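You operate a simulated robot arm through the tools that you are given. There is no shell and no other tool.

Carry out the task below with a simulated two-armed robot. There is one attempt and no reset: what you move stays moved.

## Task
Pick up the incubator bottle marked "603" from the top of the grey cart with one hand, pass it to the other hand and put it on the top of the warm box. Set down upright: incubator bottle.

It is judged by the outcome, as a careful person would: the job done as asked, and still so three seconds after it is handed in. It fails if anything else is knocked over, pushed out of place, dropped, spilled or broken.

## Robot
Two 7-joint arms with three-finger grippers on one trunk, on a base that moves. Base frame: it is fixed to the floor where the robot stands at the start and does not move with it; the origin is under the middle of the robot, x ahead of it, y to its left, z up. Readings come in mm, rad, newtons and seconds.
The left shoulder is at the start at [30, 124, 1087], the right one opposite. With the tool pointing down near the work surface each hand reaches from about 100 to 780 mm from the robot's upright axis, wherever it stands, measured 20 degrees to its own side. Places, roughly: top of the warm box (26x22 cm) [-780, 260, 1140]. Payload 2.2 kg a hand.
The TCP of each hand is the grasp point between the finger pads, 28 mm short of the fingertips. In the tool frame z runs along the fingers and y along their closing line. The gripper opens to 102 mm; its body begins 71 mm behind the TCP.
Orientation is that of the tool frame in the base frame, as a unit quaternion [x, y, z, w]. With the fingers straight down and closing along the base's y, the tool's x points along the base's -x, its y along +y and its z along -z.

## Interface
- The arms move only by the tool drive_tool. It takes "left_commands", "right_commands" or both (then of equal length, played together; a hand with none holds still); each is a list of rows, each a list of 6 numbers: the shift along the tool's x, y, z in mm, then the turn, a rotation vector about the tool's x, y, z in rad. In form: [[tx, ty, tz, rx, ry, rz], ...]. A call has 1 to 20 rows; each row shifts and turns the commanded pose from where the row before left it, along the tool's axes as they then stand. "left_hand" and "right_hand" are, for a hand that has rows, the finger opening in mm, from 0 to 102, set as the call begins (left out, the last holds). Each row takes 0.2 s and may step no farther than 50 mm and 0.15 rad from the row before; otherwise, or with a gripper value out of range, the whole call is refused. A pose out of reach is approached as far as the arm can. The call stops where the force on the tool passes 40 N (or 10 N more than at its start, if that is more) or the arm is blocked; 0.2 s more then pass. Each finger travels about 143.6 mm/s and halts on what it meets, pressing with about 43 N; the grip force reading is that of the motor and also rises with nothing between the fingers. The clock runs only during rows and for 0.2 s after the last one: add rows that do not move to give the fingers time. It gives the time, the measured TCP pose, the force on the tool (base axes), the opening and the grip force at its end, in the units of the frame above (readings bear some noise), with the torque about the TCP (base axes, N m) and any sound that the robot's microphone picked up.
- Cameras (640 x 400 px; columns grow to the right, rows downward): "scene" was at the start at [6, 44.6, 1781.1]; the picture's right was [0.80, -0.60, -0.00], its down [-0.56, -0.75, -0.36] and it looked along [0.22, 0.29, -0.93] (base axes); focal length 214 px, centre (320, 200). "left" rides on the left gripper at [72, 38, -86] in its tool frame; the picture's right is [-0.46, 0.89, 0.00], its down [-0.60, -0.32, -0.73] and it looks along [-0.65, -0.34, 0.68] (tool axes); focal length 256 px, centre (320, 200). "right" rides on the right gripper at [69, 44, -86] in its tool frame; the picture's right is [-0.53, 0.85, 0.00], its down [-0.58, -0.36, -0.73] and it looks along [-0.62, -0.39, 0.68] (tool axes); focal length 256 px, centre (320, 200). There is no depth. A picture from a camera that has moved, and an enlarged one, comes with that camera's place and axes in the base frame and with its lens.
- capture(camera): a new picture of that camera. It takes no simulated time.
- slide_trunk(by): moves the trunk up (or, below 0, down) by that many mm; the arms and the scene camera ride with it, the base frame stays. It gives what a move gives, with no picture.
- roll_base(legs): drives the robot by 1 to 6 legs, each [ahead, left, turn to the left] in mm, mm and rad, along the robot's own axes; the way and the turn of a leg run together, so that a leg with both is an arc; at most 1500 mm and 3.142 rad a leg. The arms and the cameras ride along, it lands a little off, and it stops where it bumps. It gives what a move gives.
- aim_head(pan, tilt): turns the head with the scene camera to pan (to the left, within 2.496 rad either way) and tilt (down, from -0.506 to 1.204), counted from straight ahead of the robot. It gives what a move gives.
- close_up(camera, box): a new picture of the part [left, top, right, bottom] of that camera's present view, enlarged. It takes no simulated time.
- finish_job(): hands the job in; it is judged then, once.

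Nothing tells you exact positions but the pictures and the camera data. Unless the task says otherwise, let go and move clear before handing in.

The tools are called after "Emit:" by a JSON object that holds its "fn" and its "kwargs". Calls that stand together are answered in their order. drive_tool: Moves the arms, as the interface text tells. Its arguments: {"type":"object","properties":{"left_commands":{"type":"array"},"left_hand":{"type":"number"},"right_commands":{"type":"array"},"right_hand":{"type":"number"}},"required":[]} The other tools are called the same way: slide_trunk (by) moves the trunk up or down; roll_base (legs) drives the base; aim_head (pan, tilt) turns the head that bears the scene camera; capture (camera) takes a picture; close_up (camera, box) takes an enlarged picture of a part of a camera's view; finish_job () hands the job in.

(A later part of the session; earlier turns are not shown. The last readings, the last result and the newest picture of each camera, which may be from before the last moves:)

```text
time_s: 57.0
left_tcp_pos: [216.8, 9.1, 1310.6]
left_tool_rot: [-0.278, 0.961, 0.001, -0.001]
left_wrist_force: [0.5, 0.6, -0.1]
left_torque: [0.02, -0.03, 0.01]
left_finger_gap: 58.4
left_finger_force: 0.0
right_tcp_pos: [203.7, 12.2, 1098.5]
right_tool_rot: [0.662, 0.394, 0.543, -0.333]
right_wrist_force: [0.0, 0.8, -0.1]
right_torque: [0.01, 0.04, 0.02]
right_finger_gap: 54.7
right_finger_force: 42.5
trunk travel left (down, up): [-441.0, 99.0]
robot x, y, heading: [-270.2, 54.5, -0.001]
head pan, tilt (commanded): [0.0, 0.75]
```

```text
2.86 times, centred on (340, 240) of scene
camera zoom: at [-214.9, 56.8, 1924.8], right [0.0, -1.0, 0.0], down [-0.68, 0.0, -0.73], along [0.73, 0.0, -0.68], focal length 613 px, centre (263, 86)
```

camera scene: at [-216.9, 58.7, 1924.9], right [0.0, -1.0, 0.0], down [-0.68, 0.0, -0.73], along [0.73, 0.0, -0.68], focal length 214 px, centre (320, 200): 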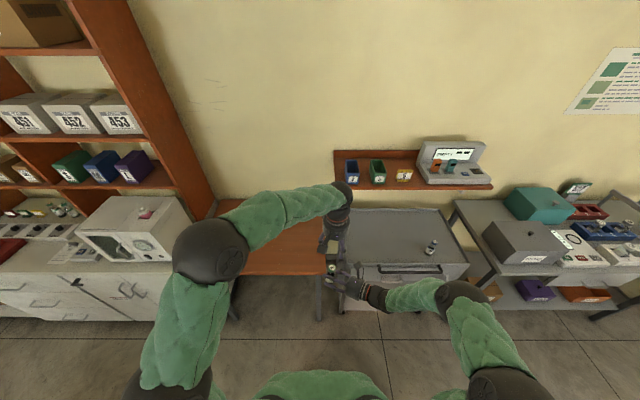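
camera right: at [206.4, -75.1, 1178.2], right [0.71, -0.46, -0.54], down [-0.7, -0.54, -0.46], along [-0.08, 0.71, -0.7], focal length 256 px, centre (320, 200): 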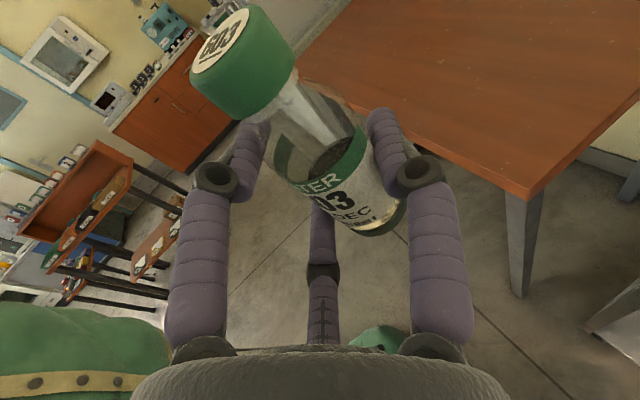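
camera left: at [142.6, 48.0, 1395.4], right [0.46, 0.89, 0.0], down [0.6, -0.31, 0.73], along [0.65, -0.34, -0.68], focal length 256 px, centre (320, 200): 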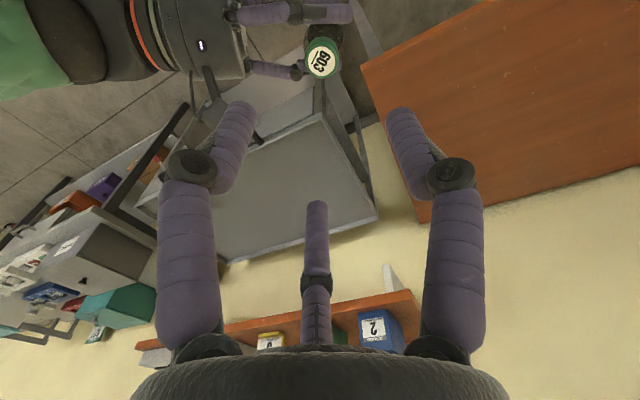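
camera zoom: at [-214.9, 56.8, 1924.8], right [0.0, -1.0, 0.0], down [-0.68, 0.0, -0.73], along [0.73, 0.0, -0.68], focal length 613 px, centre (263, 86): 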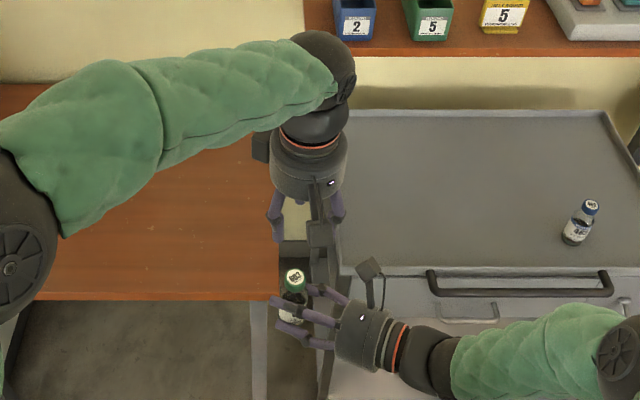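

The cap is confirmed at (216, 15.5, 1162) and the bottle is now upright. I'll lower the left hand in line with it, stopping with fingertips just above the cap to check.

Emit:
{"fn": "drive_tool", "kwargs": {"left_commands": [[-0.9, 1.95, 32, 0, 0, 0], [-0.9, 1.95, 32, 0, 0, 0], [-0.9, 1.95, 31, 0, 0, 0], [0, 0, 0, 0, 0, 0]]}}

Emit:
{"fn": "capture", "kwargs": {"camera": "left"}}

Emit:
{"fn": "capture", "kwargs": {"camera": "right"}}

Emit:
{"fn": "close_up", "kwargs": {"camera": "scene", "box": [290, 170, 390, 310]}}

```text
time_s: 58.0
left_tcp_pos: [215.6, 15.9, 1214.3]
left_tool_rot: [-0.278, 0.961, 0.0, 0.0]
left_wrist_force: [0.0, 1.2, -0.2]
left_torque: [0.0, 0.0, -0.03]
left_finger_gap: 58.2
left_finger_force: 0.1
right_tcp_pos: [202.7, 11.0, 1099.6]
right_tool_rot: [0.662, 0.393, 0.544, -0.333]
right_wrist_force: [-0.6, 0.4, -0.8]
right_torque: [0.0, 0.0, 0.0]
right_finger_gap: 54.5
right_finger_force: 43.2
trunk travel left (down, up): [-441.0, 99.0]
robot x, y, heading: [-269.5, 58.2, 0.002]
head pan, tilt (commanded): [0.0, 0.75]
```

```text
taken
camera left: at [133.6, 10.3, 1299.8], right [-0.08, 1.0, 0.0], down [0.68, 0.05, 0.73], along [0.73, 0.06, -0.68], focal length 256 px, centre (320, 200)
```

left: 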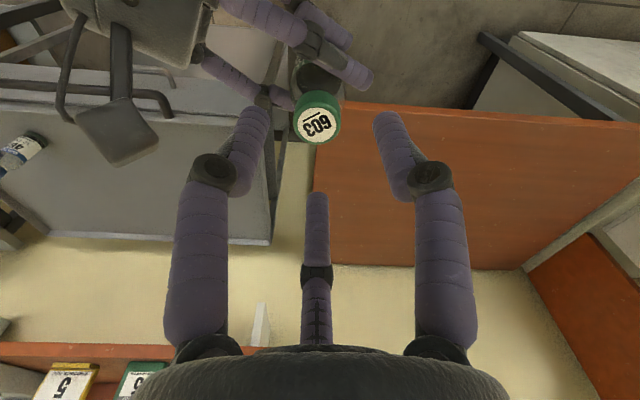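

```text
taken
camera right: at [208.9, -72.3, 1181.8], right [0.69, -0.48, -0.54], down [-0.71, -0.56, -0.43], along [-0.09, 0.68, -0.73], focal length 256 px, centre (320, 200)
```

right: 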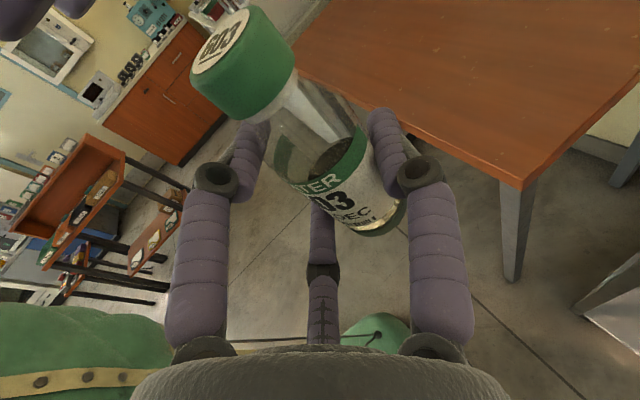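

```text
2.86 times, centred on (340, 240) of scene
camera zoom: at [-215.7, 57.1, 1924.8], right [0.0, -1.0, 0.0], down [-0.68, 0.0, -0.73], along [0.73, 0.0, -0.68], focal length 613 px, centre (263, 86)
```

zoom: 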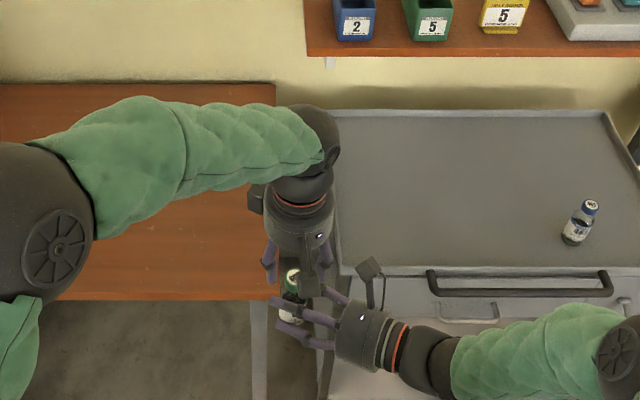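

The left hand is centred over the cap (within about 1 mm). I'll lower another 42 mm in small steps so the fingers surround the cap without touching the right hand's fingers.

Emit:
{"fn": "drive_tool", "kwargs": {"left_commands": [[0, 0, 11, 0, 0, 0], [0, 0, 11, 0, 0, 0], [0, 0, 10, 0, 0, 0], [0, 0, 10, 0, 0, 0], [0, 0, 0, 0, 0, 0]]}}

Emit:
{"fn": "capture", "kwargs": {"camera": "left"}}

Emit:
{"fn": "capture", "kwargs": {"camera": "right"}}

Emit:
{"fn": "close_up", "kwargs": {"camera": "scene", "box": [300, 210, 380, 310]}}

```text
time_s: 59.2
left_tcp_pos: [216.0, 16.3, 1173.1]
left_tool_rot: [-0.277, 0.961, 0.001, 0.0]
left_wrist_force: [-0.3, 0.1, 0.3]
left_torque: [0.01, -0.04, -0.01]
left_finger_gap: 57.9
left_finger_force: 0.2
right_tcp_pos: [204.4, 12.2, 1098.2]
right_tool_rot: [0.663, 0.393, 0.544, -0.331]
right_wrist_force: [0.7, -0.4, -0.4]
right_torque: [0.02, 0.0, -0.01]
right_finger_gap: 54.4
right_finger_force: 42.7
trunk travel left (down, up): [-441.0, 99.0]
robot x, y, heading: [-271.9, 55.8, 0.001]
head pan, tilt (commanded): [0.0, 0.75]
```

```text
taken
camera left: at [134.1, 10.8, 1259.3], right [-0.08, 1.0, 0.0], down [0.68, 0.05, 0.73], along [0.73, 0.06, -0.68], focal length 256 px, centre (320, 200)
```

left: 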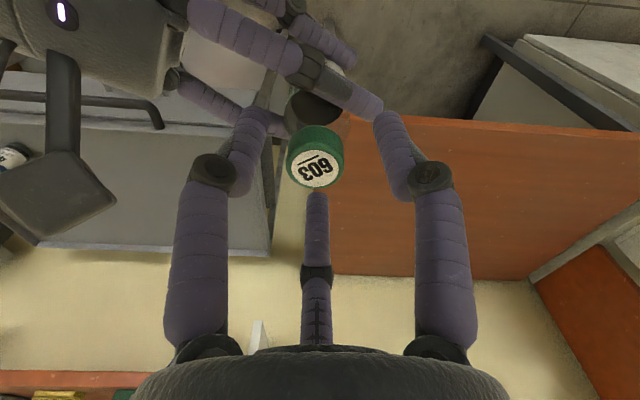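

```text
taken
camera right: at [209.1, -72.3, 1181.7], right [0.69, -0.48, -0.54], down [-0.71, -0.56, -0.43], along [-0.09, 0.68, -0.73], focal length 256 px, centre (320, 200)
```

right: 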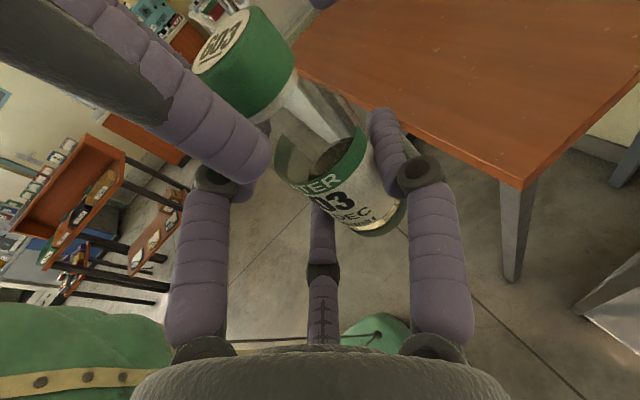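

```text
4.00 times, centred on (340, 260) of scene
camera zoom: at [-215.4, 57.1, 1924.8], right [0.0, -1.0, 0.0], down [-0.68, 0.0, -0.73], along [0.73, 0.0, -0.68], focal length 858 px, centre (240, -40)
```

zoom: 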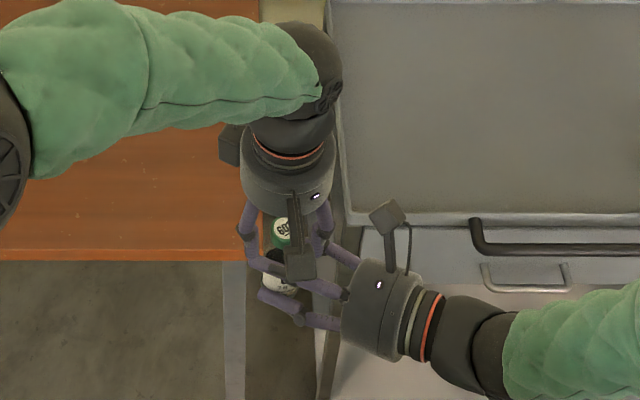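

Everything lines up: the left fingers surround the cap and there's no contact yet. I'll lower 3 mm more and close the left hand on the cap.

Emit:
{"fn": "drive_tool", "kwargs": {"left_commands": [[0, 0, 3, 0, 0, 0], [0, 0, 0, 0, 0, 0]]}}

Emit:
{"fn": "drive_tool", "kwargs": {"left_commands": [[0, 0, 0, 0, 0, 0], [0, 0, 0, 0, 0, 0], [0, 0, 0, 0, 0, 0], [0, 0, 0, 0, 0, 0]], "left_hand": 10}}

Emit:
{"fn": "capture", "kwargs": {"camera": "left"}}

Emit:
{"fn": "capture", "kwargs": {"camera": "right"}}

```text
time_s: 59.8
left_tcp_pos: [215.7, 15.4, 1170.9]
left_tool_rot: [-0.277, 0.961, 0.0, 0.0]
left_wrist_force: [0.0, 0.0, 0.4]
left_torque: [-0.01, 0.01, 0.02]
left_finger_gap: 57.9
left_finger_force: 0.1
right_tcp_pos: [202.3, 11.1, 1098.8]
right_tool_rot: [0.662, 0.395, 0.543, -0.333]
right_wrist_force: [0.1, -0.2, 0.1]
right_torque: [0.02, 0.0, -0.01]
right_finger_gap: 54.3
right_finger_force: 42.7
trunk travel left (down, up): [-441.0, 99.0]
robot x, y, heading: [-272.4, 61.4, 0.004]
head pan, tilt (commanded): [0.0, 0.75]
```

```text
time_s: 60.8
left_tcp_pos: [214.5, 15.0, 1171.0]
left_tool_rot: [-0.277, 0.961, -0.001, -0.001]
left_wrist_force: [-12.0, -21.9, 3.4]
left_torque: [-0.56, 0.37, -0.12]
left_finger_gap: 27.5
left_finger_force: 42.4
right_tcp_pos: [203.0, 11.7, 1098.9]
right_tool_rot: [0.662, 0.394, 0.544, -0.333]
right_wrist_force: [12.4, 21.9, -4.6]
right_torque: [-0.9, 0.53, 0.29]
right_finger_gap: 54.2
right_finger_force: 42.8
trunk travel left (down, up): [-441.0, 99.0]
robot x, y, heading: [-271.7, 59.6, 0.002]
head pan, tilt (commanded): [0.0, 0.75]
```

```text
taken
camera left: at [133.3, 9.7, 1256.8], right [-0.08, 1.0, 0.0], down [0.68, 0.05, 0.73], along [0.73, 0.06, -0.68], focal length 256 px, centre (320, 200)
```

left: 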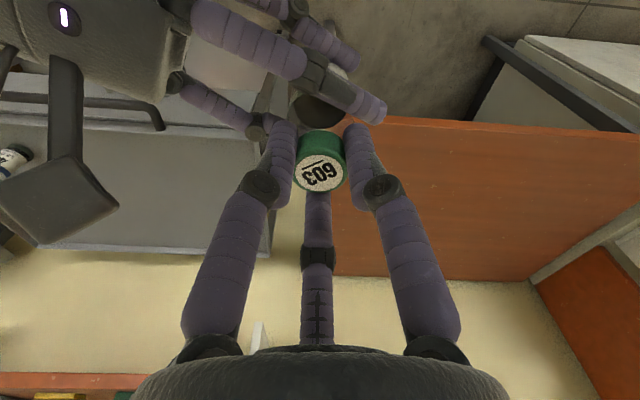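

```text
taken
camera right: at [209.0, -71.7, 1181.5], right [0.69, -0.48, -0.54], down [-0.71, -0.56, -0.43], along [-0.09, 0.68, -0.73], focal length 256 px, centre (320, 200)
```

right: 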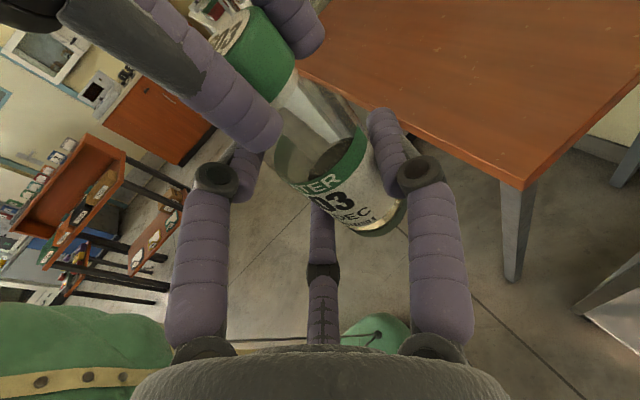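

The left hand has the cap (gap 27.5 mm, 42 N), with about 25 N of sideways strain between the hands. I'll shift the left hand a couple of mm to relax that before releasing the right.

Emit:
{"fn": "drive_tool", "kwargs": {"left_commands": [[1.74, -0.97, 0, 0, 0, 0], [0, 0, 0, 0, 0, 0]]}}

```text
time_s: 61.4
left_tcp_pos: [214.7, 13.8, 1171.5]
left_tool_rot: [-0.277, 0.961, 0.001, 0.0]
left_wrist_force: [-6.8, -13.4, 2.1]
left_torque: [-0.38, 0.23, -0.07]
left_finger_gap: 27.2
left_finger_force: 43.1
right_tcp_pos: [203.6, 11.0, 1098.8]
right_tool_rot: [0.662, 0.394, 0.544, -0.333]
right_wrist_force: [6.0, 13.8, -4.0]
right_torque: [-0.52, 0.31, 0.2]
right_finger_gap: 54.3
right_finger_force: 42.8
trunk travel left (down, up): [-441.0, 99.0]
robot x, y, heading: [-270.6, 59.8, 0.003]
head pan, tilt (commanded): [0.0, 0.75]
```

Emit:
{"fn": "drive_tool", "kwargs": {"left_commands": [[2.4, -1.5, 0, 0, 0, 0], [0, 0, 0, 0, 0, 0]]}}

```text
time_s: 62.0
left_tcp_pos: [216.3, 13.2, 1172.1]
left_tool_rot: [-0.277, 0.961, 0.0, 0.001]
left_wrist_force: [11.7, 17.9, -0.1]
left_torque: [0.62, -0.46, -0.05]
left_finger_gap: 27.1
left_finger_force: 42.4
right_tcp_pos: [204.1, 10.4, 1099.0]
right_tool_rot: [0.663, 0.393, 0.544, -0.332]
right_wrist_force: [-11.7, -18.7, 0.8]
right_torque: [0.64, -0.39, -0.08]
right_finger_gap: 54.5
right_finger_force: 43.3
trunk travel left (down, up): [-441.0, 99.0]
robot x, y, heading: [-270.2, 57.4, -0.007]
head pan, tilt (commanded): [0.0, 0.75]
```

Emit:
{"fn": "drive_tool", "kwargs": {"left_commands": [[-1.4, 0.87, 0, 0, 0, 0], [0, 0, 0, 0, 0, 0]]}}

```text
time_s: 62.6
left_tcp_pos: [215.4, 13.6, 1170.4]
left_tool_rot: [-0.277, 0.961, 0.0, 0.001]
left_wrist_force: [12.9, 24.3, 1.9]
left_torque: [1.1, -0.75, -0.16]
left_finger_gap: 27.3
left_finger_force: 43.5
right_tcp_pos: [204.0, 11.3, 1098.5]
right_tool_rot: [0.663, 0.393, 0.544, -0.332]
right_wrist_force: [-12.7, -24.5, -3.7]
right_torque: [0.61, -0.15, -0.13]
right_finger_gap: 54.3
right_finger_force: 42.9
trunk travel left (down, up): [-441.0, 99.0]
robot x, y, heading: [-273.2, 59.3, 0.003]
head pan, tilt (commanded): [0.0, 0.75]
```

Emit:
{"fn": "drive_tool", "kwargs": {"left_commands": [[0, 0, 0, 0, 0, 0], [0, 0, 0, 0, 0, 0], [0, 0, 0, 0, 0, 0]]}}

```text
time_s: 63.4
left_tcp_pos: [214.2, 12.4, 1170.6]
left_tool_rot: [-0.277, 0.961, 0.001, 0.001]
left_wrist_force: [10.2, 25.0, 4.8]
left_torque: [1.22, -0.73, -0.14]
left_finger_gap: 27.5
left_finger_force: 43.0
right_tcp_pos: [204.6, 11.5, 1099.2]
right_tool_rot: [0.663, 0.393, 0.544, -0.332]
right_wrist_force: [-9.1, -24.9, -6.3]
right_torque: [0.57, 0.1, -0.15]
right_finger_gap: 54.0
right_finger_force: 42.7
trunk travel left (down, up): [-441.0, 99.0]
robot x, y, heading: [-271.9, 56.1, 0.003]
head pan, tilt (commanded): [0.0, 0.75]
```

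Emit:
{"fn": "drive_tool", "kwargs": {"left_commands": [[-1.03, 0.6, 0, 0, 0, 0], [0, 0, 0, 0, 0, 0], [0, 0, 0, 0, 0, 0], [0, 0, 0, 0, 0, 0]]}}

```text
time_s: 64.4
left_tcp_pos: [215.1, 13.2, 1170.4]
left_tool_rot: [-0.277, 0.961, 0.0, -0.001]
left_wrist_force: [-4.9, 12.3, 13.9]
left_torque: [0.56, 0.0, -0.1]
left_finger_gap: 27.1
left_finger_force: 43.0
right_tcp_pos: [204.0, 10.8, 1099.7]
right_tool_rot: [0.662, 0.393, 0.545, -0.332]
right_wrist_force: [4.2, -12.0, -15.0]
right_torque: [0.28, 0.51, -0.03]
right_finger_gap: 54.2
right_finger_force: 42.8
trunk travel left (down, up): [-441.0, 99.0]
robot x, y, heading: [-270.3, 55.8, 0.004]
head pan, tilt (commanded): [0.0, 0.75]
```

Emit:
{"fn": "drive_tool", "kwargs": {"left_commands": [[-0.17, 0.84, -0.9, 0, 0, 0], [0, 0, 0, 0, 0, 0], [0, 0, 0, 0, 0, 0], [0, 0, 0, 0, 0, 0]]}}

Emit:
{"fn": "capture", "kwargs": {"camera": "left"}}

Emit:
{"fn": "capture", "kwargs": {"camera": "right"}}

```text
time_s: 65.4
left_tcp_pos: [215.0, 15.5, 1169.8]
left_tool_rot: [-0.278, 0.961, 0.0, 0.0]
left_wrist_force: [-4.5, -2.6, 3.3]
left_torque: [-0.14, -0.08, -0.13]
left_finger_gap: 27.1
left_finger_force: 42.5
right_tcp_pos: [203.4, 11.6, 1099.3]
right_tool_rot: [0.661, 0.394, 0.544, -0.333]
right_wrist_force: [3.1, 2.8, -3.3]
right_torque: [-0.05, 0.4, 0.15]
right_finger_gap: 54.3
right_finger_force: 42.6
trunk travel left (down, up): [-441.0, 99.0]
robot x, y, heading: [-269.4, 54.6, 0.001]
head pan, tilt (commanded): [0.0, 0.75]
```

```text
taken
camera left: at [132.7, 8.3, 1256.6], right [-0.08, 1.0, 0.0], down [0.68, 0.05, 0.73], along [0.73, 0.06, -0.68], focal length 256 px, centre (320, 200)
```

left: 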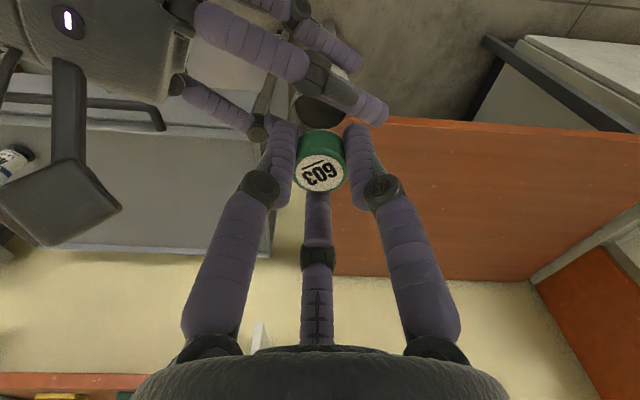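

```text
taken
camera right: at [209.0, -71.9, 1181.9], right [0.7, -0.48, -0.54], down [-0.71, -0.56, -0.43], along [-0.09, 0.68, -0.73], focal length 256 px, centre (320, 200)
```

right: 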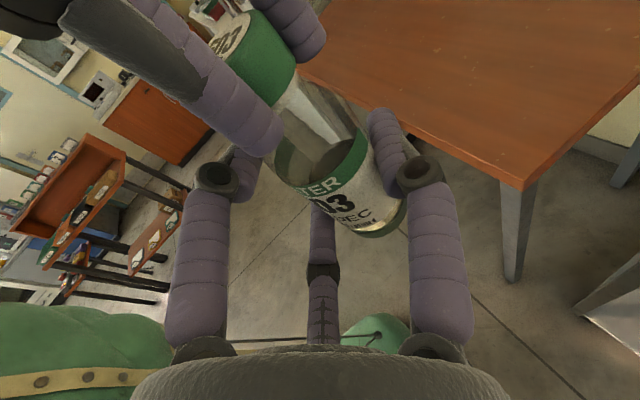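

The strain is now only a few newtons. I'll open the right hand slightly, to 68 mm, so the left alone holds the bottle.

Emit:
{"fn": "drive_tool", "kwargs": {"right_commands": [[0, 0, 0, 0, 0, 0], [0, 0, 0, 0, 0, 0]], "right_hand": 68}}

Emit:
{"fn": "capture", "kwargs": {"camera": "right"}}

Emit:
{"fn": "capture", "kwargs": {"camera": "left"}}

```text
time_s: 66.0
left_tcp_pos: [214.1, 15.2, 1170.8]
left_tool_rot: [-0.277, 0.961, 0.0, 0.001]
left_wrist_force: [-0.3, 0.1, -0.4]
left_torque: [0.03, -0.02, -0.01]
left_finger_gap: 27.1
left_finger_force: 42.7
right_tcp_pos: [203.2, 10.9, 1099.2]
right_tool_rot: [0.661, 0.394, 0.545, -0.333]
right_wrist_force: [0.8, 1.2, 0.3]
right_torque: [0.0, 0.01, -0.06]
right_finger_gap: 68.1
right_finger_force: 0.2
trunk travel left (down, up): [-441.0, 99.0]
robot x, y, heading: [-272.6, 58.1, 0.004]
head pan, tilt (commanded): [0.0, 0.75]
```

```text
taken
camera right: at [209.2, -72.4, 1181.8], right [0.69, -0.48, -0.54], down [-0.71, -0.56, -0.43], along [-0.09, 0.68, -0.73], focal length 256 px, centre (320, 200)
```

right: 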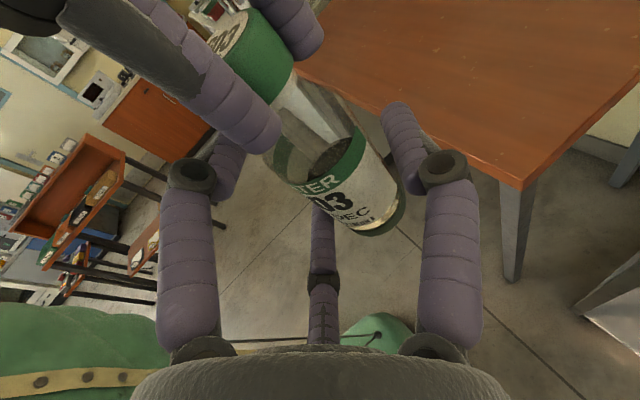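

```text
taken
camera left: at [133.0, 8.8, 1256.8], right [-0.08, 1.0, 0.0], down [0.68, 0.05, 0.73], along [0.73, 0.06, -0.68], focal length 256 px, centre (320, 200)
```

left: 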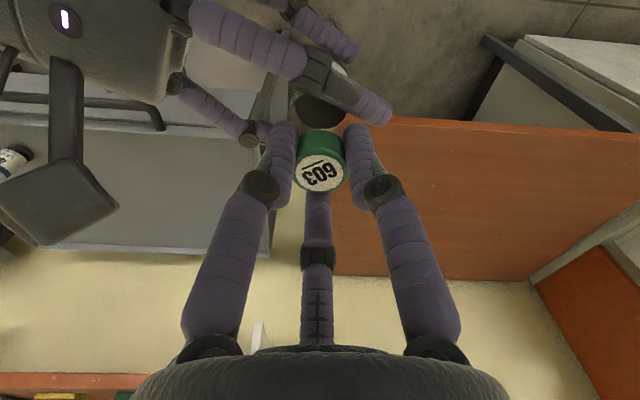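

The left hand alone now holds the bottle with no slip. I'll lower the right hand 12 mm, then withdraw it straight back.

Emit:
{"fn": "drive_tool", "kwargs": {"right_commands": [[-11.8, 0.13, 2.2, 0, 0, 0], [-2.8, 0, -14.7, 0, 0, 0], [-5.5, 0.06, -29.5, 0, 0, 0], [-5.5, 0.06, -29.5, 0, 0, 0], [-5.5, 0.06, -29.5, 0, 0, 0], [0, 0, 0, 0, 0, 0]]}}

Emit:
{"fn": "capture", "kwargs": {"camera": "left"}}

Emit:
{"fn": "capture", "kwargs": {"camera": "right"}}

Emit:
{"fn": "capture", "kwargs": {"camera": "scene"}}

```text
time_s: 67.4
left_tcp_pos: [215.1, 15.8, 1170.8]
left_tool_rot: [-0.277, 0.961, 0.0, 0.001]
left_wrist_force: [-0.1, -0.1, 0.5]
left_torque: [0.0, 0.02, 0.0]
left_finger_gap: 27.2
left_finger_force: 43.1
right_tcp_pos: [153.2, -79.5, 1088.3]
right_tool_rot: [0.662, 0.394, 0.544, -0.333]
right_wrist_force: [-0.3, 0.0, -0.4]
right_torque: [-0.02, 0.0, 0.01]
right_finger_gap: 68.2
right_finger_force: 0.1
trunk travel left (down, up): [-441.0, 99.0]
robot x, y, heading: [-270.9, 53.1, -0.002]
head pan, tilt (commanded): [0.0, 0.75]
```

```text
taken
camera left: at [133.4, 9.2, 1256.8], right [-0.08, 1.0, 0.0], down [0.68, 0.05, 0.73], along [0.73, 0.06, -0.68], focal length 256 px, centre (320, 200)
```

left: 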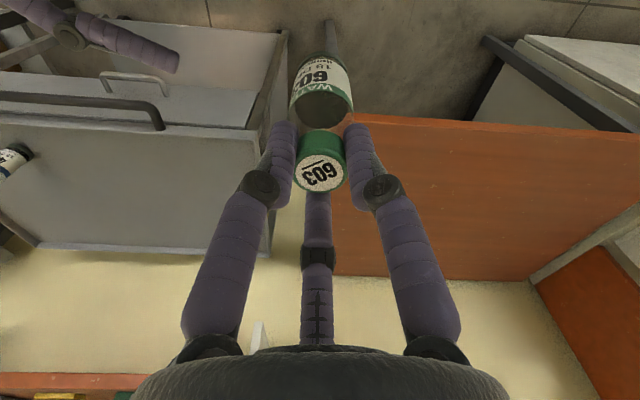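

```text
taken
camera right: at [159.1, -163.3, 1170.3], right [0.69, -0.48, -0.54], down [-0.71, -0.56, -0.43], along [-0.09, 0.68, -0.73], focal length 256 px, centre (320, 200)
```

right: 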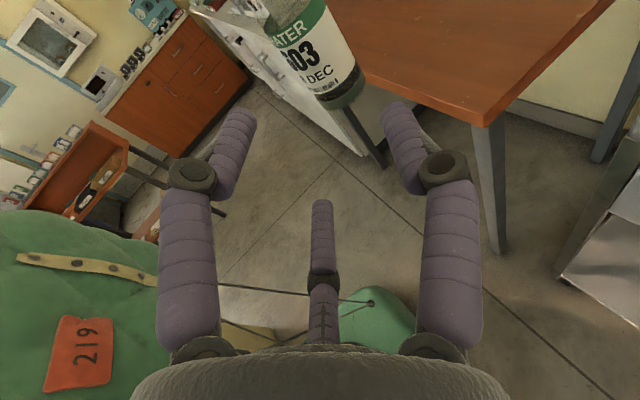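

```text
taken
camera scene: at [-214.6, 57.8, 1924.8], right [0.0, -1.0, 0.0], down [-0.68, 0.0, -0.73], along [0.73, 0.0, -0.68], focal length 214 px, centre (320, 200)
```

scene: 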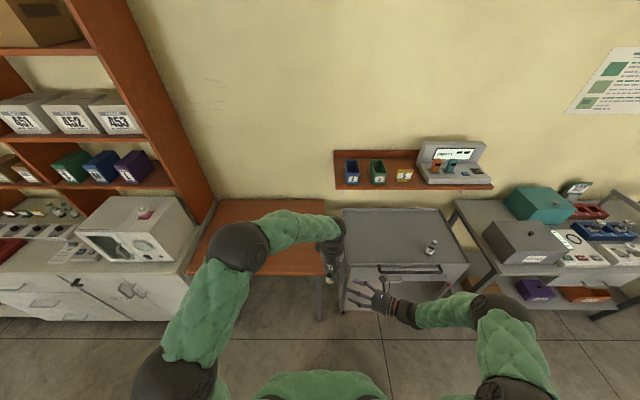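

The handover worked: the left hand holds the bottle upright and the right hand is clear. Next I'll raise the bottle well above box height, move a little away from the counter, then turn left toward the warm box.

Emit:
{"fn": "slide_trunk", "kwargs": {"by": 95}}

Emit:
{"fn": "drive_tool", "kwargs": {"left_commands": [[0, 0, -35, 0, 0, 0], [0, 0, -35, 0, 0, 0], [0, 0, -35, 0, 0, 0]]}}

Emit:
{"fn": "roll_base", "kwargs": {"legs": [[80, 0, 0]]}}

Emit:
{"fn": "capture", "kwargs": {"camera": "left"}}

```text
time_s: 68.7
left_tcp_pos: [214.6, 13.4, 1264.6]
left_tool_rot: [-0.277, 0.961, 0.0, 0.0]
left_wrist_force: [0.0, 0.1, -0.7]
left_torque: [0.01, -0.01, -0.02]
left_finger_gap: 27.3
left_finger_force: 42.8
right_tcp_pos: [152.8, -79.0, 1182.9]
right_tool_rot: [0.662, 0.394, 0.544, -0.333]
right_wrist_force: [-0.4, 1.1, 0.4]
right_torque: [0.0, -0.02, -0.01]
right_finger_gap: 67.9
right_finger_force: 0.1
trunk travel left (down, up): [-536.0, 4.0]
robot x, y, heading: [-270.3, 57.7, 0.004]
head pan, tilt (commanded): [0.0, 0.75]
```

```text
time_s: 69.5
left_tcp_pos: [213.2, 12.2, 1374.8]
left_tool_rot: [-0.278, 0.961, 0.0, 0.0]
left_wrist_force: [-0.3, 0.3, -1.1]
left_torque: [-0.02, 0.03, 0.01]
left_finger_gap: 26.9
left_finger_force: 43.1
right_tcp_pos: [152.1, -78.6, 1182.3]
right_tool_rot: [0.662, 0.394, 0.544, -0.333]
right_wrist_force: [-0.4, -0.2, 0.9]
right_torque: [0.04, -0.01, -0.03]
right_finger_gap: 68.0
right_finger_force: 0.0
trunk travel left (down, up): [-536.0, 4.0]
robot x, y, heading: [-266.1, 57.1, 0.005]
head pan, tilt (commanded): [0.0, 0.75]
```

```text
time_s: 70.5
left_tcp_pos: [291.8, 13.4, 1373.6]
left_tool_rot: [-0.277, 0.961, 0.0, 0.001]
left_wrist_force: [-0.1, -0.1, -0.8]
left_torque: [0.03, 0.0, 0.0]
left_finger_gap: 27.2
left_finger_force: 43.3
right_tcp_pos: [231.4, -80.3, 1183.1]
right_tool_rot: [0.662, 0.394, 0.544, -0.334]
right_wrist_force: [0.2, -0.2, 0.4]
right_torque: [0.03, 0.03, 0.03]
right_finger_gap: 68.0
right_finger_force: 0.1
trunk travel left (down, up): [-536.0, 4.0]
robot x, y, heading: [-194.9, 54.9, 0.002]
head pan, tilt (commanded): [0.0, 0.75]
```

```text
taken
camera left: at [210.9, 7.4, 1458.8], right [-0.08, 1.0, 0.0], down [0.68, 0.05, 0.73], along [0.73, 0.06, -0.68], focal length 256 px, centre (320, 200)
```

left: 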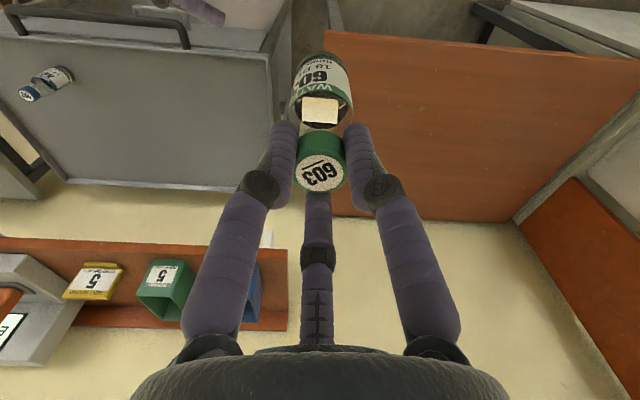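

The bottle is steady at about z=1374 mm. Now I'll turn the base left toward the warm box, in two parts.

Emit:
{"fn": "roll_base", "kwargs": {"legs": [[0, 0, 1.309]]}}

Emit:
{"fn": "capture", "kwargs": {"camera": "scene"}}

```text
time_s: 74.2
left_tcp_pos: [-35.3, 517.8, 1372.7]
left_tool_rot: [0.812, -0.583, -0.001, -0.001]
left_wrist_force: [0.0, 0.2, -1.1]
left_torque: [0.02, 0.0, 0.0]
left_finger_gap: 26.8
left_finger_force: 43.5
right_tcp_pos: [39.8, 437.1, 1182.9]
right_tool_rot: [0.277, 0.719, 0.221, -0.598]
right_wrist_force: [0.6, 0.1, 0.3]
right_torque: [-0.02, -0.01, 0.01]
right_finger_gap: 68.0
right_finger_force: 0.1
trunk travel left (down, up): [-536.0, 4.0]
robot x, y, heading: [-195.7, 56.6, 1.331]
head pan, tilt (commanded): [0.0, 0.75]
```

```text
taken
camera scene: at [-178.5, 109.0, 2019.8], right [0.97, -0.23, 0.0], down [-0.16, -0.66, -0.73], along [0.17, 0.71, -0.68], focal length 214 px, centre (320, 200)
```

scene: 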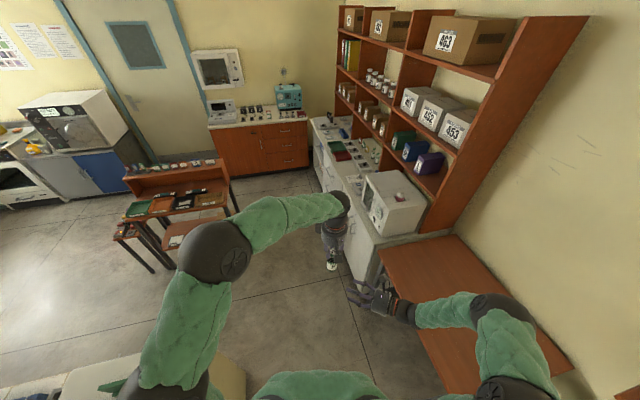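

I'm halfway round. Before turning further I need the geometry near the box, because the wall and breaker panel to its left could be in the way of the left elbow. I'll look there with the head.

Emit:
{"fn": "aim_head", "kwargs": {"pan": 1.45, "tilt": 0.65}}

Emit:
{"fn": "capture", "kwargs": {"camera": "scene"}}

Emit:
{"fn": "aim_head", "kwargs": {"pan": 1.45, "tilt": 1.1}}

Emit:
{"fn": "capture", "kwargs": {"camera": "scene"}}

```text
time_s: 75.8
left_tcp_pos: [-34.8, 517.7, 1372.6]
left_tool_rot: [0.812, -0.584, 0.0, 0.0]
left_wrist_force: [0.1, -0.5, -0.3]
left_torque: [0.02, 0.01, -0.02]
left_finger_gap: 27.3
left_finger_force: 43.3
right_tcp_pos: [39.7, 436.7, 1182.5]
right_tool_rot: [0.277, 0.719, 0.221, -0.598]
right_wrist_force: [0.2, 1.0, -0.8]
right_torque: [0.02, 0.0, 0.03]
right_finger_gap: 67.9
right_finger_force: 0.1
trunk travel left (down, up): [-536.0, 4.0]
robot x, y, heading: [-195.0, 56.1, 1.337]
head pan, tilt (commanded): [1.45, 0.649]
```

```text
taken
camera scene: at [-279.1, 58.7, 2028.4], right [0.35, 0.94, 0.0], down [0.57, -0.21, -0.8], along [-0.75, 0.28, -0.6], focal length 214 px, centre (320, 200)
```

scene: 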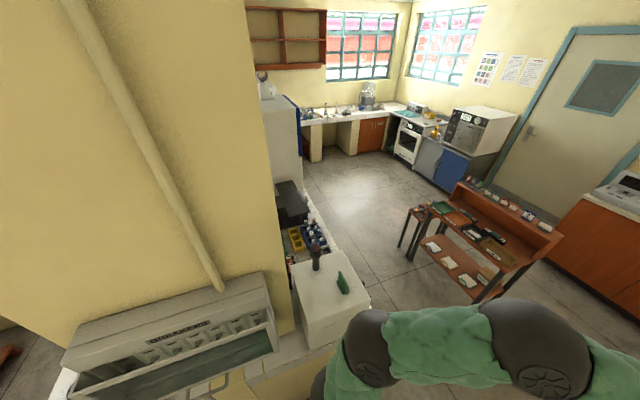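

```text
time_s: 76.7
left_tcp_pos: [-35.3, 517.9, 1373.4]
left_tool_rot: [0.812, -0.583, 0.0, 0.0]
left_wrist_force: [0.1, 0.7, -0.6]
left_torque: [0.02, -0.04, 0.0]
left_finger_gap: 27.1
left_finger_force: 42.6
right_tcp_pos: [39.7, 436.9, 1182.8]
right_tool_rot: [0.277, 0.719, 0.222, -0.598]
right_wrist_force: [-0.1, 0.5, -0.7]
right_torque: [0.0, -0.04, 0.0]
right_finger_gap: 68.0
right_finger_force: 0.1
trunk travel left (down, up): [-536.0, 4.0]
robot x, y, heading: [-192.0, 59.4, 1.335]
head pan, tilt (commanded): [1.45, 1.1]
```

```text
taken
camera scene: at [-257.0, 50.4, 1994.1], right [0.35, 0.94, 0.0], down [0.83, -0.31, -0.45], along [-0.43, 0.16, -0.89], focal length 214 px, centre (320, 200)
```

scene: 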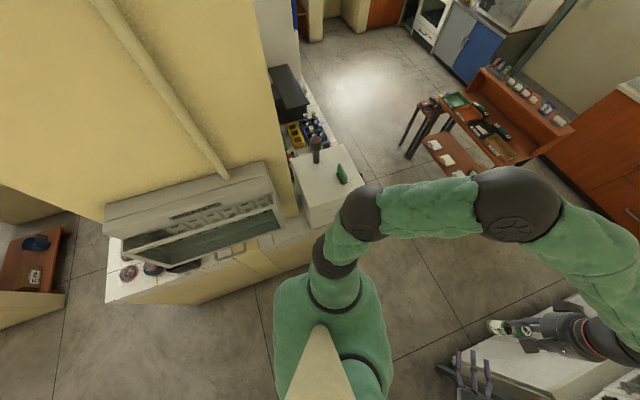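

This view shows the layout: a wall and breaker panel stand just left of the warm box, so the left arm can't come in from this side. I plan to go round and approach from the box's other (+y) side. First I'll take a closer look at the box top.

Emit:
{"fn": "close_up", "kwargs": {"camera": "scene", "box": [270, 110, 390, 240]}}

Emit:
{"fn": "aim_head", "kwargs": {"pan": 1.45, "tilt": 0.65}}

Emit:
{"fn": "close_up", "kwargs": {"camera": "scene", "box": [270, 220, 390, 350]}}

```text
3.08 times, centred on (330, 175) of scene
camera zoom: at [-257.0, 50.4, 1994.1], right [0.35, 0.94, 0.0], down [0.83, -0.31, -0.45], along [-0.43, 0.16, -0.89], focal length 660 px, centre (289, 277)
```

zoom: 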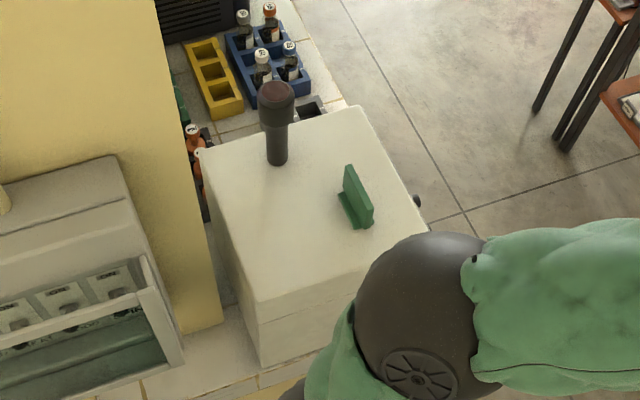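

```text
time_s: 77.6
left_tcp_pos: [-35.0, 518.1, 1373.0]
left_tool_rot: [0.812, -0.583, 0.001, 0.0]
left_wrist_force: [-0.7, 0.5, -0.9]
left_torque: [-0.04, 0.02, 0.0]
left_finger_gap: 27.1
left_finger_force: 42.7
right_tcp_pos: [38.9, 437.5, 1182.7]
right_tool_rot: [0.276, 0.719, 0.221, -0.598]
right_wrist_force: [0.4, 0.1, 0.0]
right_torque: [-0.01, -0.03, 0.01]
right_finger_gap: 68.2
right_finger_force: 0.1
trunk travel left (down, up): [-536.0, 4.0]
robot x, y, heading: [-193.7, 56.9, 1.338]
head pan, tilt (commanded): [1.45, 0.649]
```

```text
3.08 times, centred on (330, 285) of scene
camera zoom: at [-279.1, 58.6, 2028.3], right [0.35, 0.94, 0.0], down [0.57, -0.21, -0.8], along [-0.75, 0.28, -0.61], focal length 660 px, centre (289, -62)
```

zoom: 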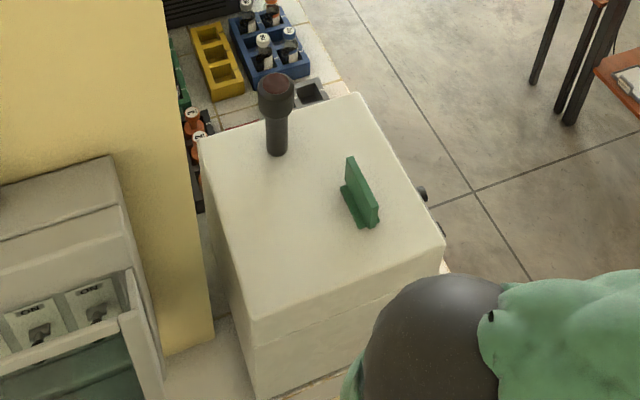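

The box top spans roughly x −928…−643, y 145…426 at z≈1140. A dark knob stands at (−864, 255) and a green tab runs along y≈328. A clear spot is about (−715, 225). I'll turn a bit more, then drive round to the +y side.

Emit:
{"fn": "roll_base", "kwargs": {"legs": [[0, 0, 0.49]]}}

Emit:
{"fn": "aim_head", "kwargs": {"pan": 0.0, "tilt": 0.6}}

Emit:
{"fn": "capture", "kwargs": {"camera": "scene"}}

Emit:
{"fn": "aim_head", "kwargs": {"pan": -0.9, "tilt": 0.7}}

Emit:
{"fn": "capture", "kwargs": {"camera": "scene"}}

```text
time_s: 79.4
left_tcp_pos: [-273.2, 537.5, 1373.5]
left_tool_rot: [0.93, -0.368, 0.001, -0.001]
left_wrist_force: [0.3, 0.2, -0.5]
left_torque: [0.01, 0.0, 0.02]
left_finger_gap: 27.1
left_finger_force: 43.2
right_tcp_pos: [-169.1, 501.9, 1182.9]
right_tool_rot: [0.093, 0.765, 0.068, -0.633]
right_wrist_force: [-0.1, 1.1, -0.7]
right_torque: [0.04, 0.05, 0.02]
right_finger_gap: 67.7
right_finger_force: 0.1
trunk travel left (down, up): [-536.0, 4.0]
robot x, y, heading: [-196.0, 58.5, 1.828]
head pan, tilt (commanded): [1.45, 0.649]
```

```text
time_s: 81.0
left_tcp_pos: [-272.8, 537.9, 1373.3]
left_tool_rot: [0.93, -0.367, -0.001, -0.001]
left_wrist_force: [-0.4, -0.2, -0.6]
left_torque: [0.0, -0.02, 0.01]
left_finger_gap: 27.4
left_finger_force: 42.9
right_tcp_pos: [-169.2, 501.8, 1183.2]
right_tool_rot: [0.092, 0.765, 0.068, -0.634]
right_wrist_force: [-0.9, 0.7, -0.6]
right_torque: [0.03, -0.01, -0.02]
right_finger_gap: 67.9
right_finger_force: 0.1
trunk travel left (down, up): [-536.0, 4.0]
robot x, y, heading: [-195.3, 57.7, 1.834]
head pan, tilt (commanded): [0.0, 0.6]
```

```text
taken
camera scene: at [-206.0, 114.1, 2032.7], right [0.97, 0.26, 0.0], down [0.15, -0.55, -0.82], along [-0.21, 0.8, -0.57], focal length 214 px, centre (320, 200)
```

scene: 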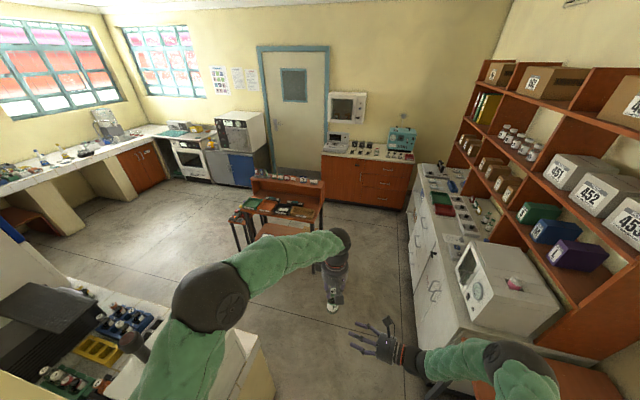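

```text
time_s: 82.2
left_tcp_pos: [-272.9, 536.9, 1372.2]
left_tool_rot: [0.93, -0.367, 0.0, 0.0]
left_wrist_force: [-0.1, -0.7, -0.8]
left_torque: [-0.03, 0.02, -0.01]
left_finger_gap: 27.2
left_finger_force: 42.5
right_tcp_pos: [-169.3, 501.6, 1183.3]
right_tool_rot: [0.093, 0.764, 0.069, -0.634]
right_wrist_force: [0.4, 0.4, -0.2]
right_torque: [0.01, -0.03, 0.02]
right_finger_gap: 68.0
right_finger_force: 0.0
trunk travel left (down, up): [-536.0, 4.0]
robot x, y, heading: [-194.6, 57.8, 1.828]
head pan, tilt (commanded): [-0.901, 0.7]
```

```text
taken
camera scene: at [-132.5, 96.8, 2024.0], right [0.8, -0.6, 0.0], down [-0.38, -0.52, -0.76], along [0.46, 0.61, -0.64], focal length 214 px, centre (320, 200)
```

scene: 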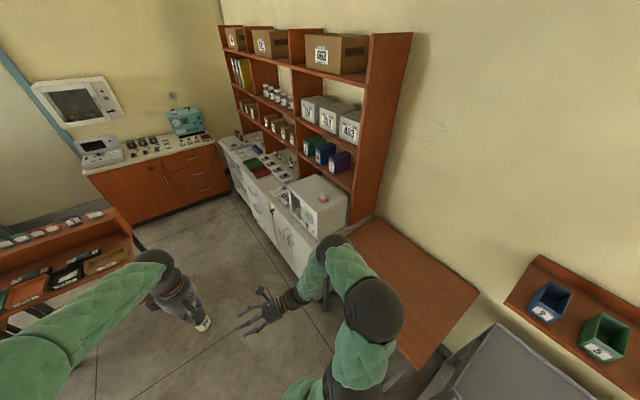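

The way looks clear. I'll drive north past the box end in two legs, keeping the right elbow away from the incubator.

Emit:
{"fn": "roll_base", "kwargs": {"legs": [[205, -8, 0]]}}

Emit:
{"fn": "capture", "kwargs": {"camera": "scene"}}

```text
time_s: 83.8
left_tcp_pos: [-319.5, 738.8, 1373.0]
left_tool_rot: [0.931, -0.366, 0.0, 0.001]
left_wrist_force: [0.2, 0.1, -0.7]
left_torque: [-0.01, -0.01, 0.0]
left_finger_gap: 27.1
left_finger_force: 43.2
right_tcp_pos: [-216.9, 702.6, 1183.4]
right_tool_rot: [0.091, 0.765, 0.067, -0.634]
right_wrist_force: [0.6, -0.2, -0.8]
right_torque: [0.0, -0.02, 0.01]
right_finger_gap: 68.1
right_finger_force: 0.0
trunk travel left (down, up): [-536.0, 4.0]
robot x, y, heading: [-237.0, 254.8, 1.834]
head pan, tilt (commanded): [-0.901, 0.7]
```

```text
taken
camera scene: at [-178.0, 297.4, 2024.1], right [0.8, -0.6, 0.0], down [-0.38, -0.52, -0.76], along [0.46, 0.61, -0.64], focal length 214 px, centre (320, 200)
```

scene: 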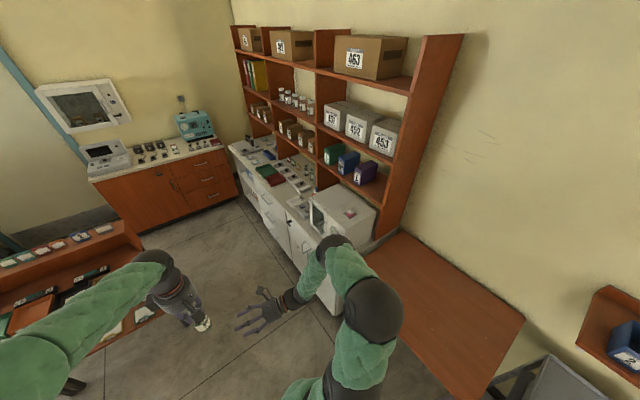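

Emit:
{"fn": "roll_base", "kwargs": {"legs": [[0, 0, 0.25], [366, -134, 0]]}}

Emit:
{"fn": "aim_head", "kwargs": {"pan": 0.9, "tilt": 0.75}}

Emit:
{"fn": "capture", "kwargs": {"camera": "scene"}}

```text
time_s: 87.1
left_tcp_pos: [-504.0, 1079.4, 1372.8]
left_tool_rot: [0.97, -0.243, 0.0, 0.0]
left_wrist_force: [-0.9, 0.2, -1.2]
left_torque: [0.0, 0.02, -0.02]
left_finger_gap: 26.9
left_finger_force: 42.7
right_tcp_pos: [-394.4, 1069.8, 1183.5]
right_tool_rot: [-0.008, 0.77, -0.015, -0.637]
right_wrist_force: [0.8, 0.1, 0.0]
right_torque: [0.01, 0.0, -0.02]
right_finger_gap: 68.0
right_finger_force: 0.0
trunk travel left (down, up): [-536.0, 4.0]
robot x, y, heading: [-301.3, 635.1, 2.089]
head pan, tilt (commanded): [-0.901, 0.7]
```

```text
time_s: 88.9
left_tcp_pos: [-504.6, 1079.9, 1372.0]
left_tool_rot: [0.97, -0.243, 0.001, 0.0]
left_wrist_force: [0.3, 0.0, -0.9]
left_torque: [-0.02, 0.0, -0.01]
left_finger_gap: 27.2
left_finger_force: 43.7
right_tcp_pos: [-395.0, 1071.2, 1181.8]
right_tool_rot: [-0.008, 0.77, -0.015, -0.638]
right_wrist_force: [-0.3, 1.0, 0.3]
right_torque: [-0.04, -0.01, 0.04]
right_finger_gap: 67.9
right_finger_force: 0.0
trunk travel left (down, up): [-536.0, 4.0]
robot x, y, heading: [-304.5, 636.9, 2.091]
head pan, tilt (commanded): [0.901, 0.75]
```

```text
taken
camera scene: at [-368.0, 622.5, 2019.8], right [0.15, 0.99, 0.0], down [0.67, -0.1, -0.73], along [-0.72, 0.11, -0.68], focal length 214 px, centre (320, 200)
```

scene: 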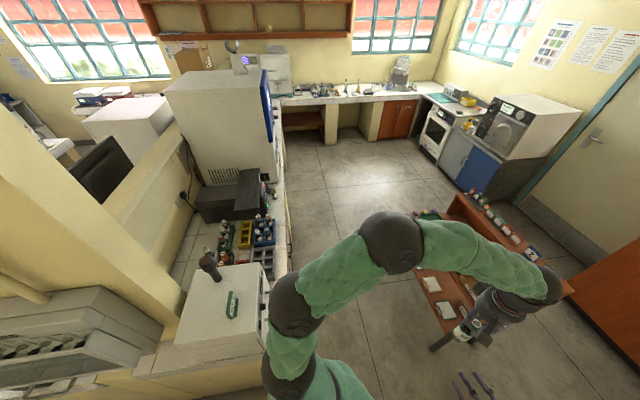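

I'm now north-east of the box with a clear view. I'll turn left to face it (about 225°).

Emit:
{"fn": "roll_base", "kwargs": {"legs": [[0, 0, 0.92]]}}

Emit:
{"fn": "capture", "kwargs": {"camera": "scene"}}

Emit:
{"fn": "roll_base", "kwargs": {"legs": [[0, 0, 0.91]]}}

Emit:
{"fn": "aim_head", "kwargs": {"pan": 0.0, "tilt": 0.85}}

Emit:
{"fn": "capture", "kwargs": {"camera": "scene"}}

Emit:
{"fn": "capture", "kwargs": {"camera": "left"}}

```text
time_s: 91.6
left_tcp_pos: [-776.6, 751.2, 1373.4]
left_tool_rot: [0.979, 0.206, 0.0, 0.0]
left_wrist_force: [0.4, 0.7, -1.0]
left_torque: [0.02, 0.0, -0.04]
left_finger_gap: 27.1
left_finger_force: 43.3
right_tcp_pos: [-702.1, 832.3, 1182.0]
right_tool_rot: [-0.343, 0.689, -0.292, -0.567]
right_wrist_force: [0.4, -1.1, -0.2]
right_torque: [0.01, -0.02, 0.01]
right_finger_gap: 68.2
right_finger_force: 0.0
trunk travel left (down, up): [-536.0, 4.0]
robot x, y, heading: [-302.9, 633.4, 3.001]
head pan, tilt (commanded): [0.901, 0.75]
```

```text
taken
camera scene: at [-332.0, 574.6, 2019.8], right [-0.69, 0.73, 0.0], down [0.5, 0.47, -0.73], along [-0.53, -0.5, -0.68], focal length 214 px, centre (320, 200)
```

scene: 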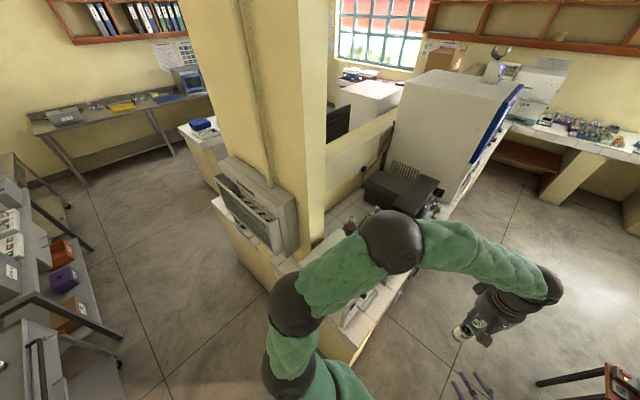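

```text
time_s: 94.3
left_tcp_pos: [-684.1, 331.6, 1372.8]
left_tool_rot: [0.787, 0.617, 0.0, 0.0]
left_wrist_force: [-1.0, -0.3, -1.5]
left_torque: [0.03, -0.04, 0.01]
left_finger_gap: 27.2
left_finger_force: 42.4
right_tcp_pos: [-702.6, 439.8, 1182.9]
right_tool_rot: [0.613, -0.467, 0.512, 0.38]
right_wrist_force: [-0.6, 0.6, 0.0]
right_torque: [-0.01, 0.01, 0.01]
right_finger_gap: 67.9
right_finger_force: 0.1
trunk travel left (down, up): [-536.0, 4.0]
robot x, y, heading: [-303.0, 640.4, -2.374]
head pan, tilt (commanded): [0.901, 0.75]
```

```text
time_s: 95.5
left_tcp_pos: [-683.6, 331.8, 1373.6]
left_tool_rot: [0.788, 0.616, -0.001, 0.0]
left_wrist_force: [0.4, 0.2, -1.0]
left_torque: [0.0, 0.0, -0.01]
left_finger_gap: 27.1
left_finger_force: 43.0
right_tcp_pos: [-702.5, 440.8, 1182.5]
right_tool_rot: [0.612, -0.468, 0.512, 0.38]
right_wrist_force: [1.0, 0.0, 0.5]
right_torque: [0.02, -0.02, 0.03]
right_finger_gap: 68.0
right_finger_force: 0.1
trunk travel left (down, up): [-536.0, 4.0]
robot x, y, heading: [-303.1, 634.9, -2.375]
head pan, tilt (commanded): [0.0, 0.85]
```

```text
taken
camera scene: at [-335.9, 601.9, 2011.8], right [-0.7, 0.72, 0.0], down [0.54, 0.52, -0.66], along [-0.47, -0.46, -0.75], focal length 214 px, centre (320, 200)
```

scene: 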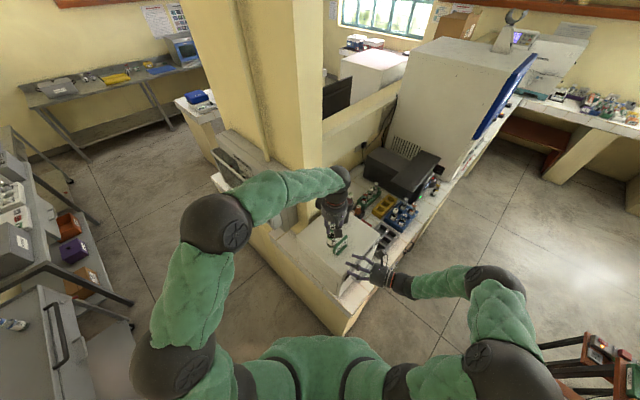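

```text
taken
camera left: at [-629.4, 393.5, 1459.0], right [0.75, -0.66, 0.0], down [-0.45, -0.51, 0.73], along [-0.49, -0.55, -0.68], focal length 256 px, centre (320, 200)
```

left: 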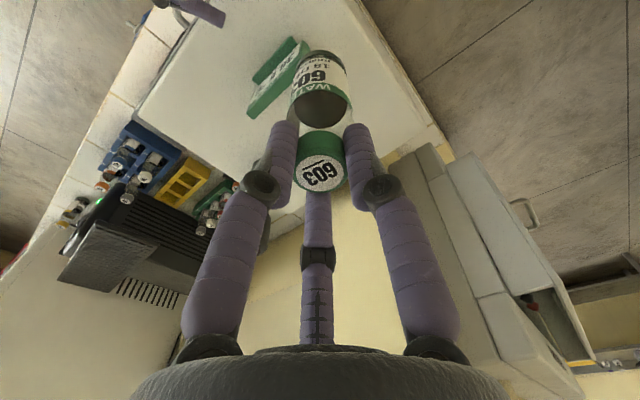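

The bottle is now over the box, close to the green tab, and the right hand hovers near the box's edge. I'll first move the right hand up and away.

Emit:
{"fn": "drive_tool", "kwargs": {"right_commands": [[30, 0, 0, 0, 0, 0], [25, 0, -30, 0, 0, 0], [5, 5, -40, 0, 0, 0], [5, 5, -40, 0, 0, 0]]}}

Emit:
{"fn": "capture", "kwargs": {"camera": "scene"}}

Emit:
{"fn": "close_up", "kwargs": {"camera": "scene", "box": [270, 160, 430, 300]}}

```text
time_s: 96.5
left_tcp_pos: [-682.9, 331.8, 1373.6]
left_tool_rot: [0.788, 0.616, 0.0, 0.0]
left_wrist_force: [0.2, -0.6, -0.8]
left_torque: [-0.01, -0.01, -0.03]
left_finger_gap: 27.3
left_finger_force: 43.1
right_tcp_pos: [-739.8, 529.9, 1266.7]
right_tool_rot: [0.612, -0.467, 0.512, 0.38]
right_wrist_force: [-0.5, -0.5, -0.3]
right_torque: [0.02, -0.03, 0.03]
right_finger_gap: 68.5
right_finger_force: 0.1
trunk travel left (down, up): [-536.0, 4.0]
robot x, y, heading: [-304.2, 634.7, -2.374]
head pan, tilt (commanded): [0.0, 0.85]
```

```text
taken
camera scene: at [-335.7, 603.0, 2011.8], right [-0.7, 0.72, 0.0], down [0.54, 0.52, -0.66], along [-0.47, -0.46, -0.75], focal length 214 px, centre (320, 200)
```

scene: 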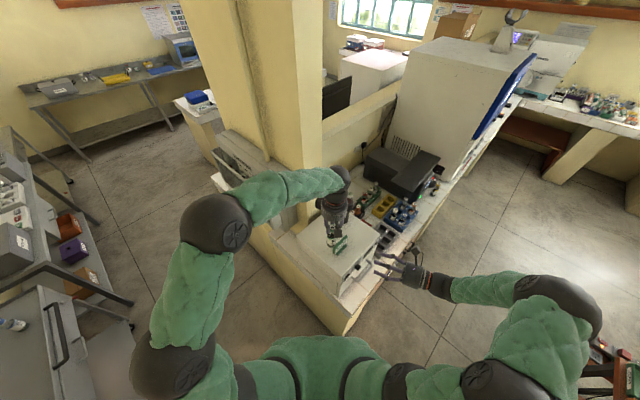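

```text
2.86 times, centred on (350, 230) of scene
camera zoom: at [-335.7, 603.0, 2011.8], right [-0.7, 0.72, 0.0], down [0.54, 0.52, -0.66], along [-0.47, -0.46, -0.75], focal length 613 px, centre (234, 114)
```

zoom: 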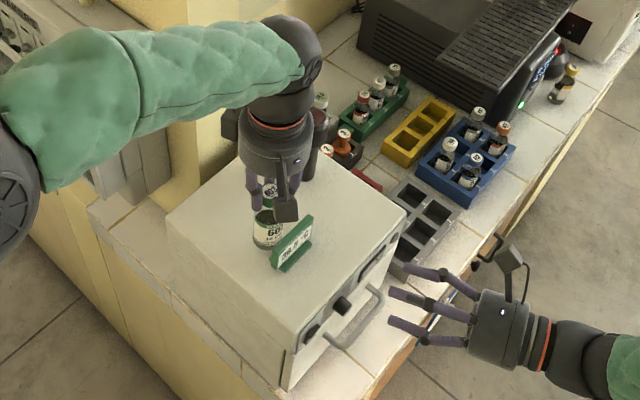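

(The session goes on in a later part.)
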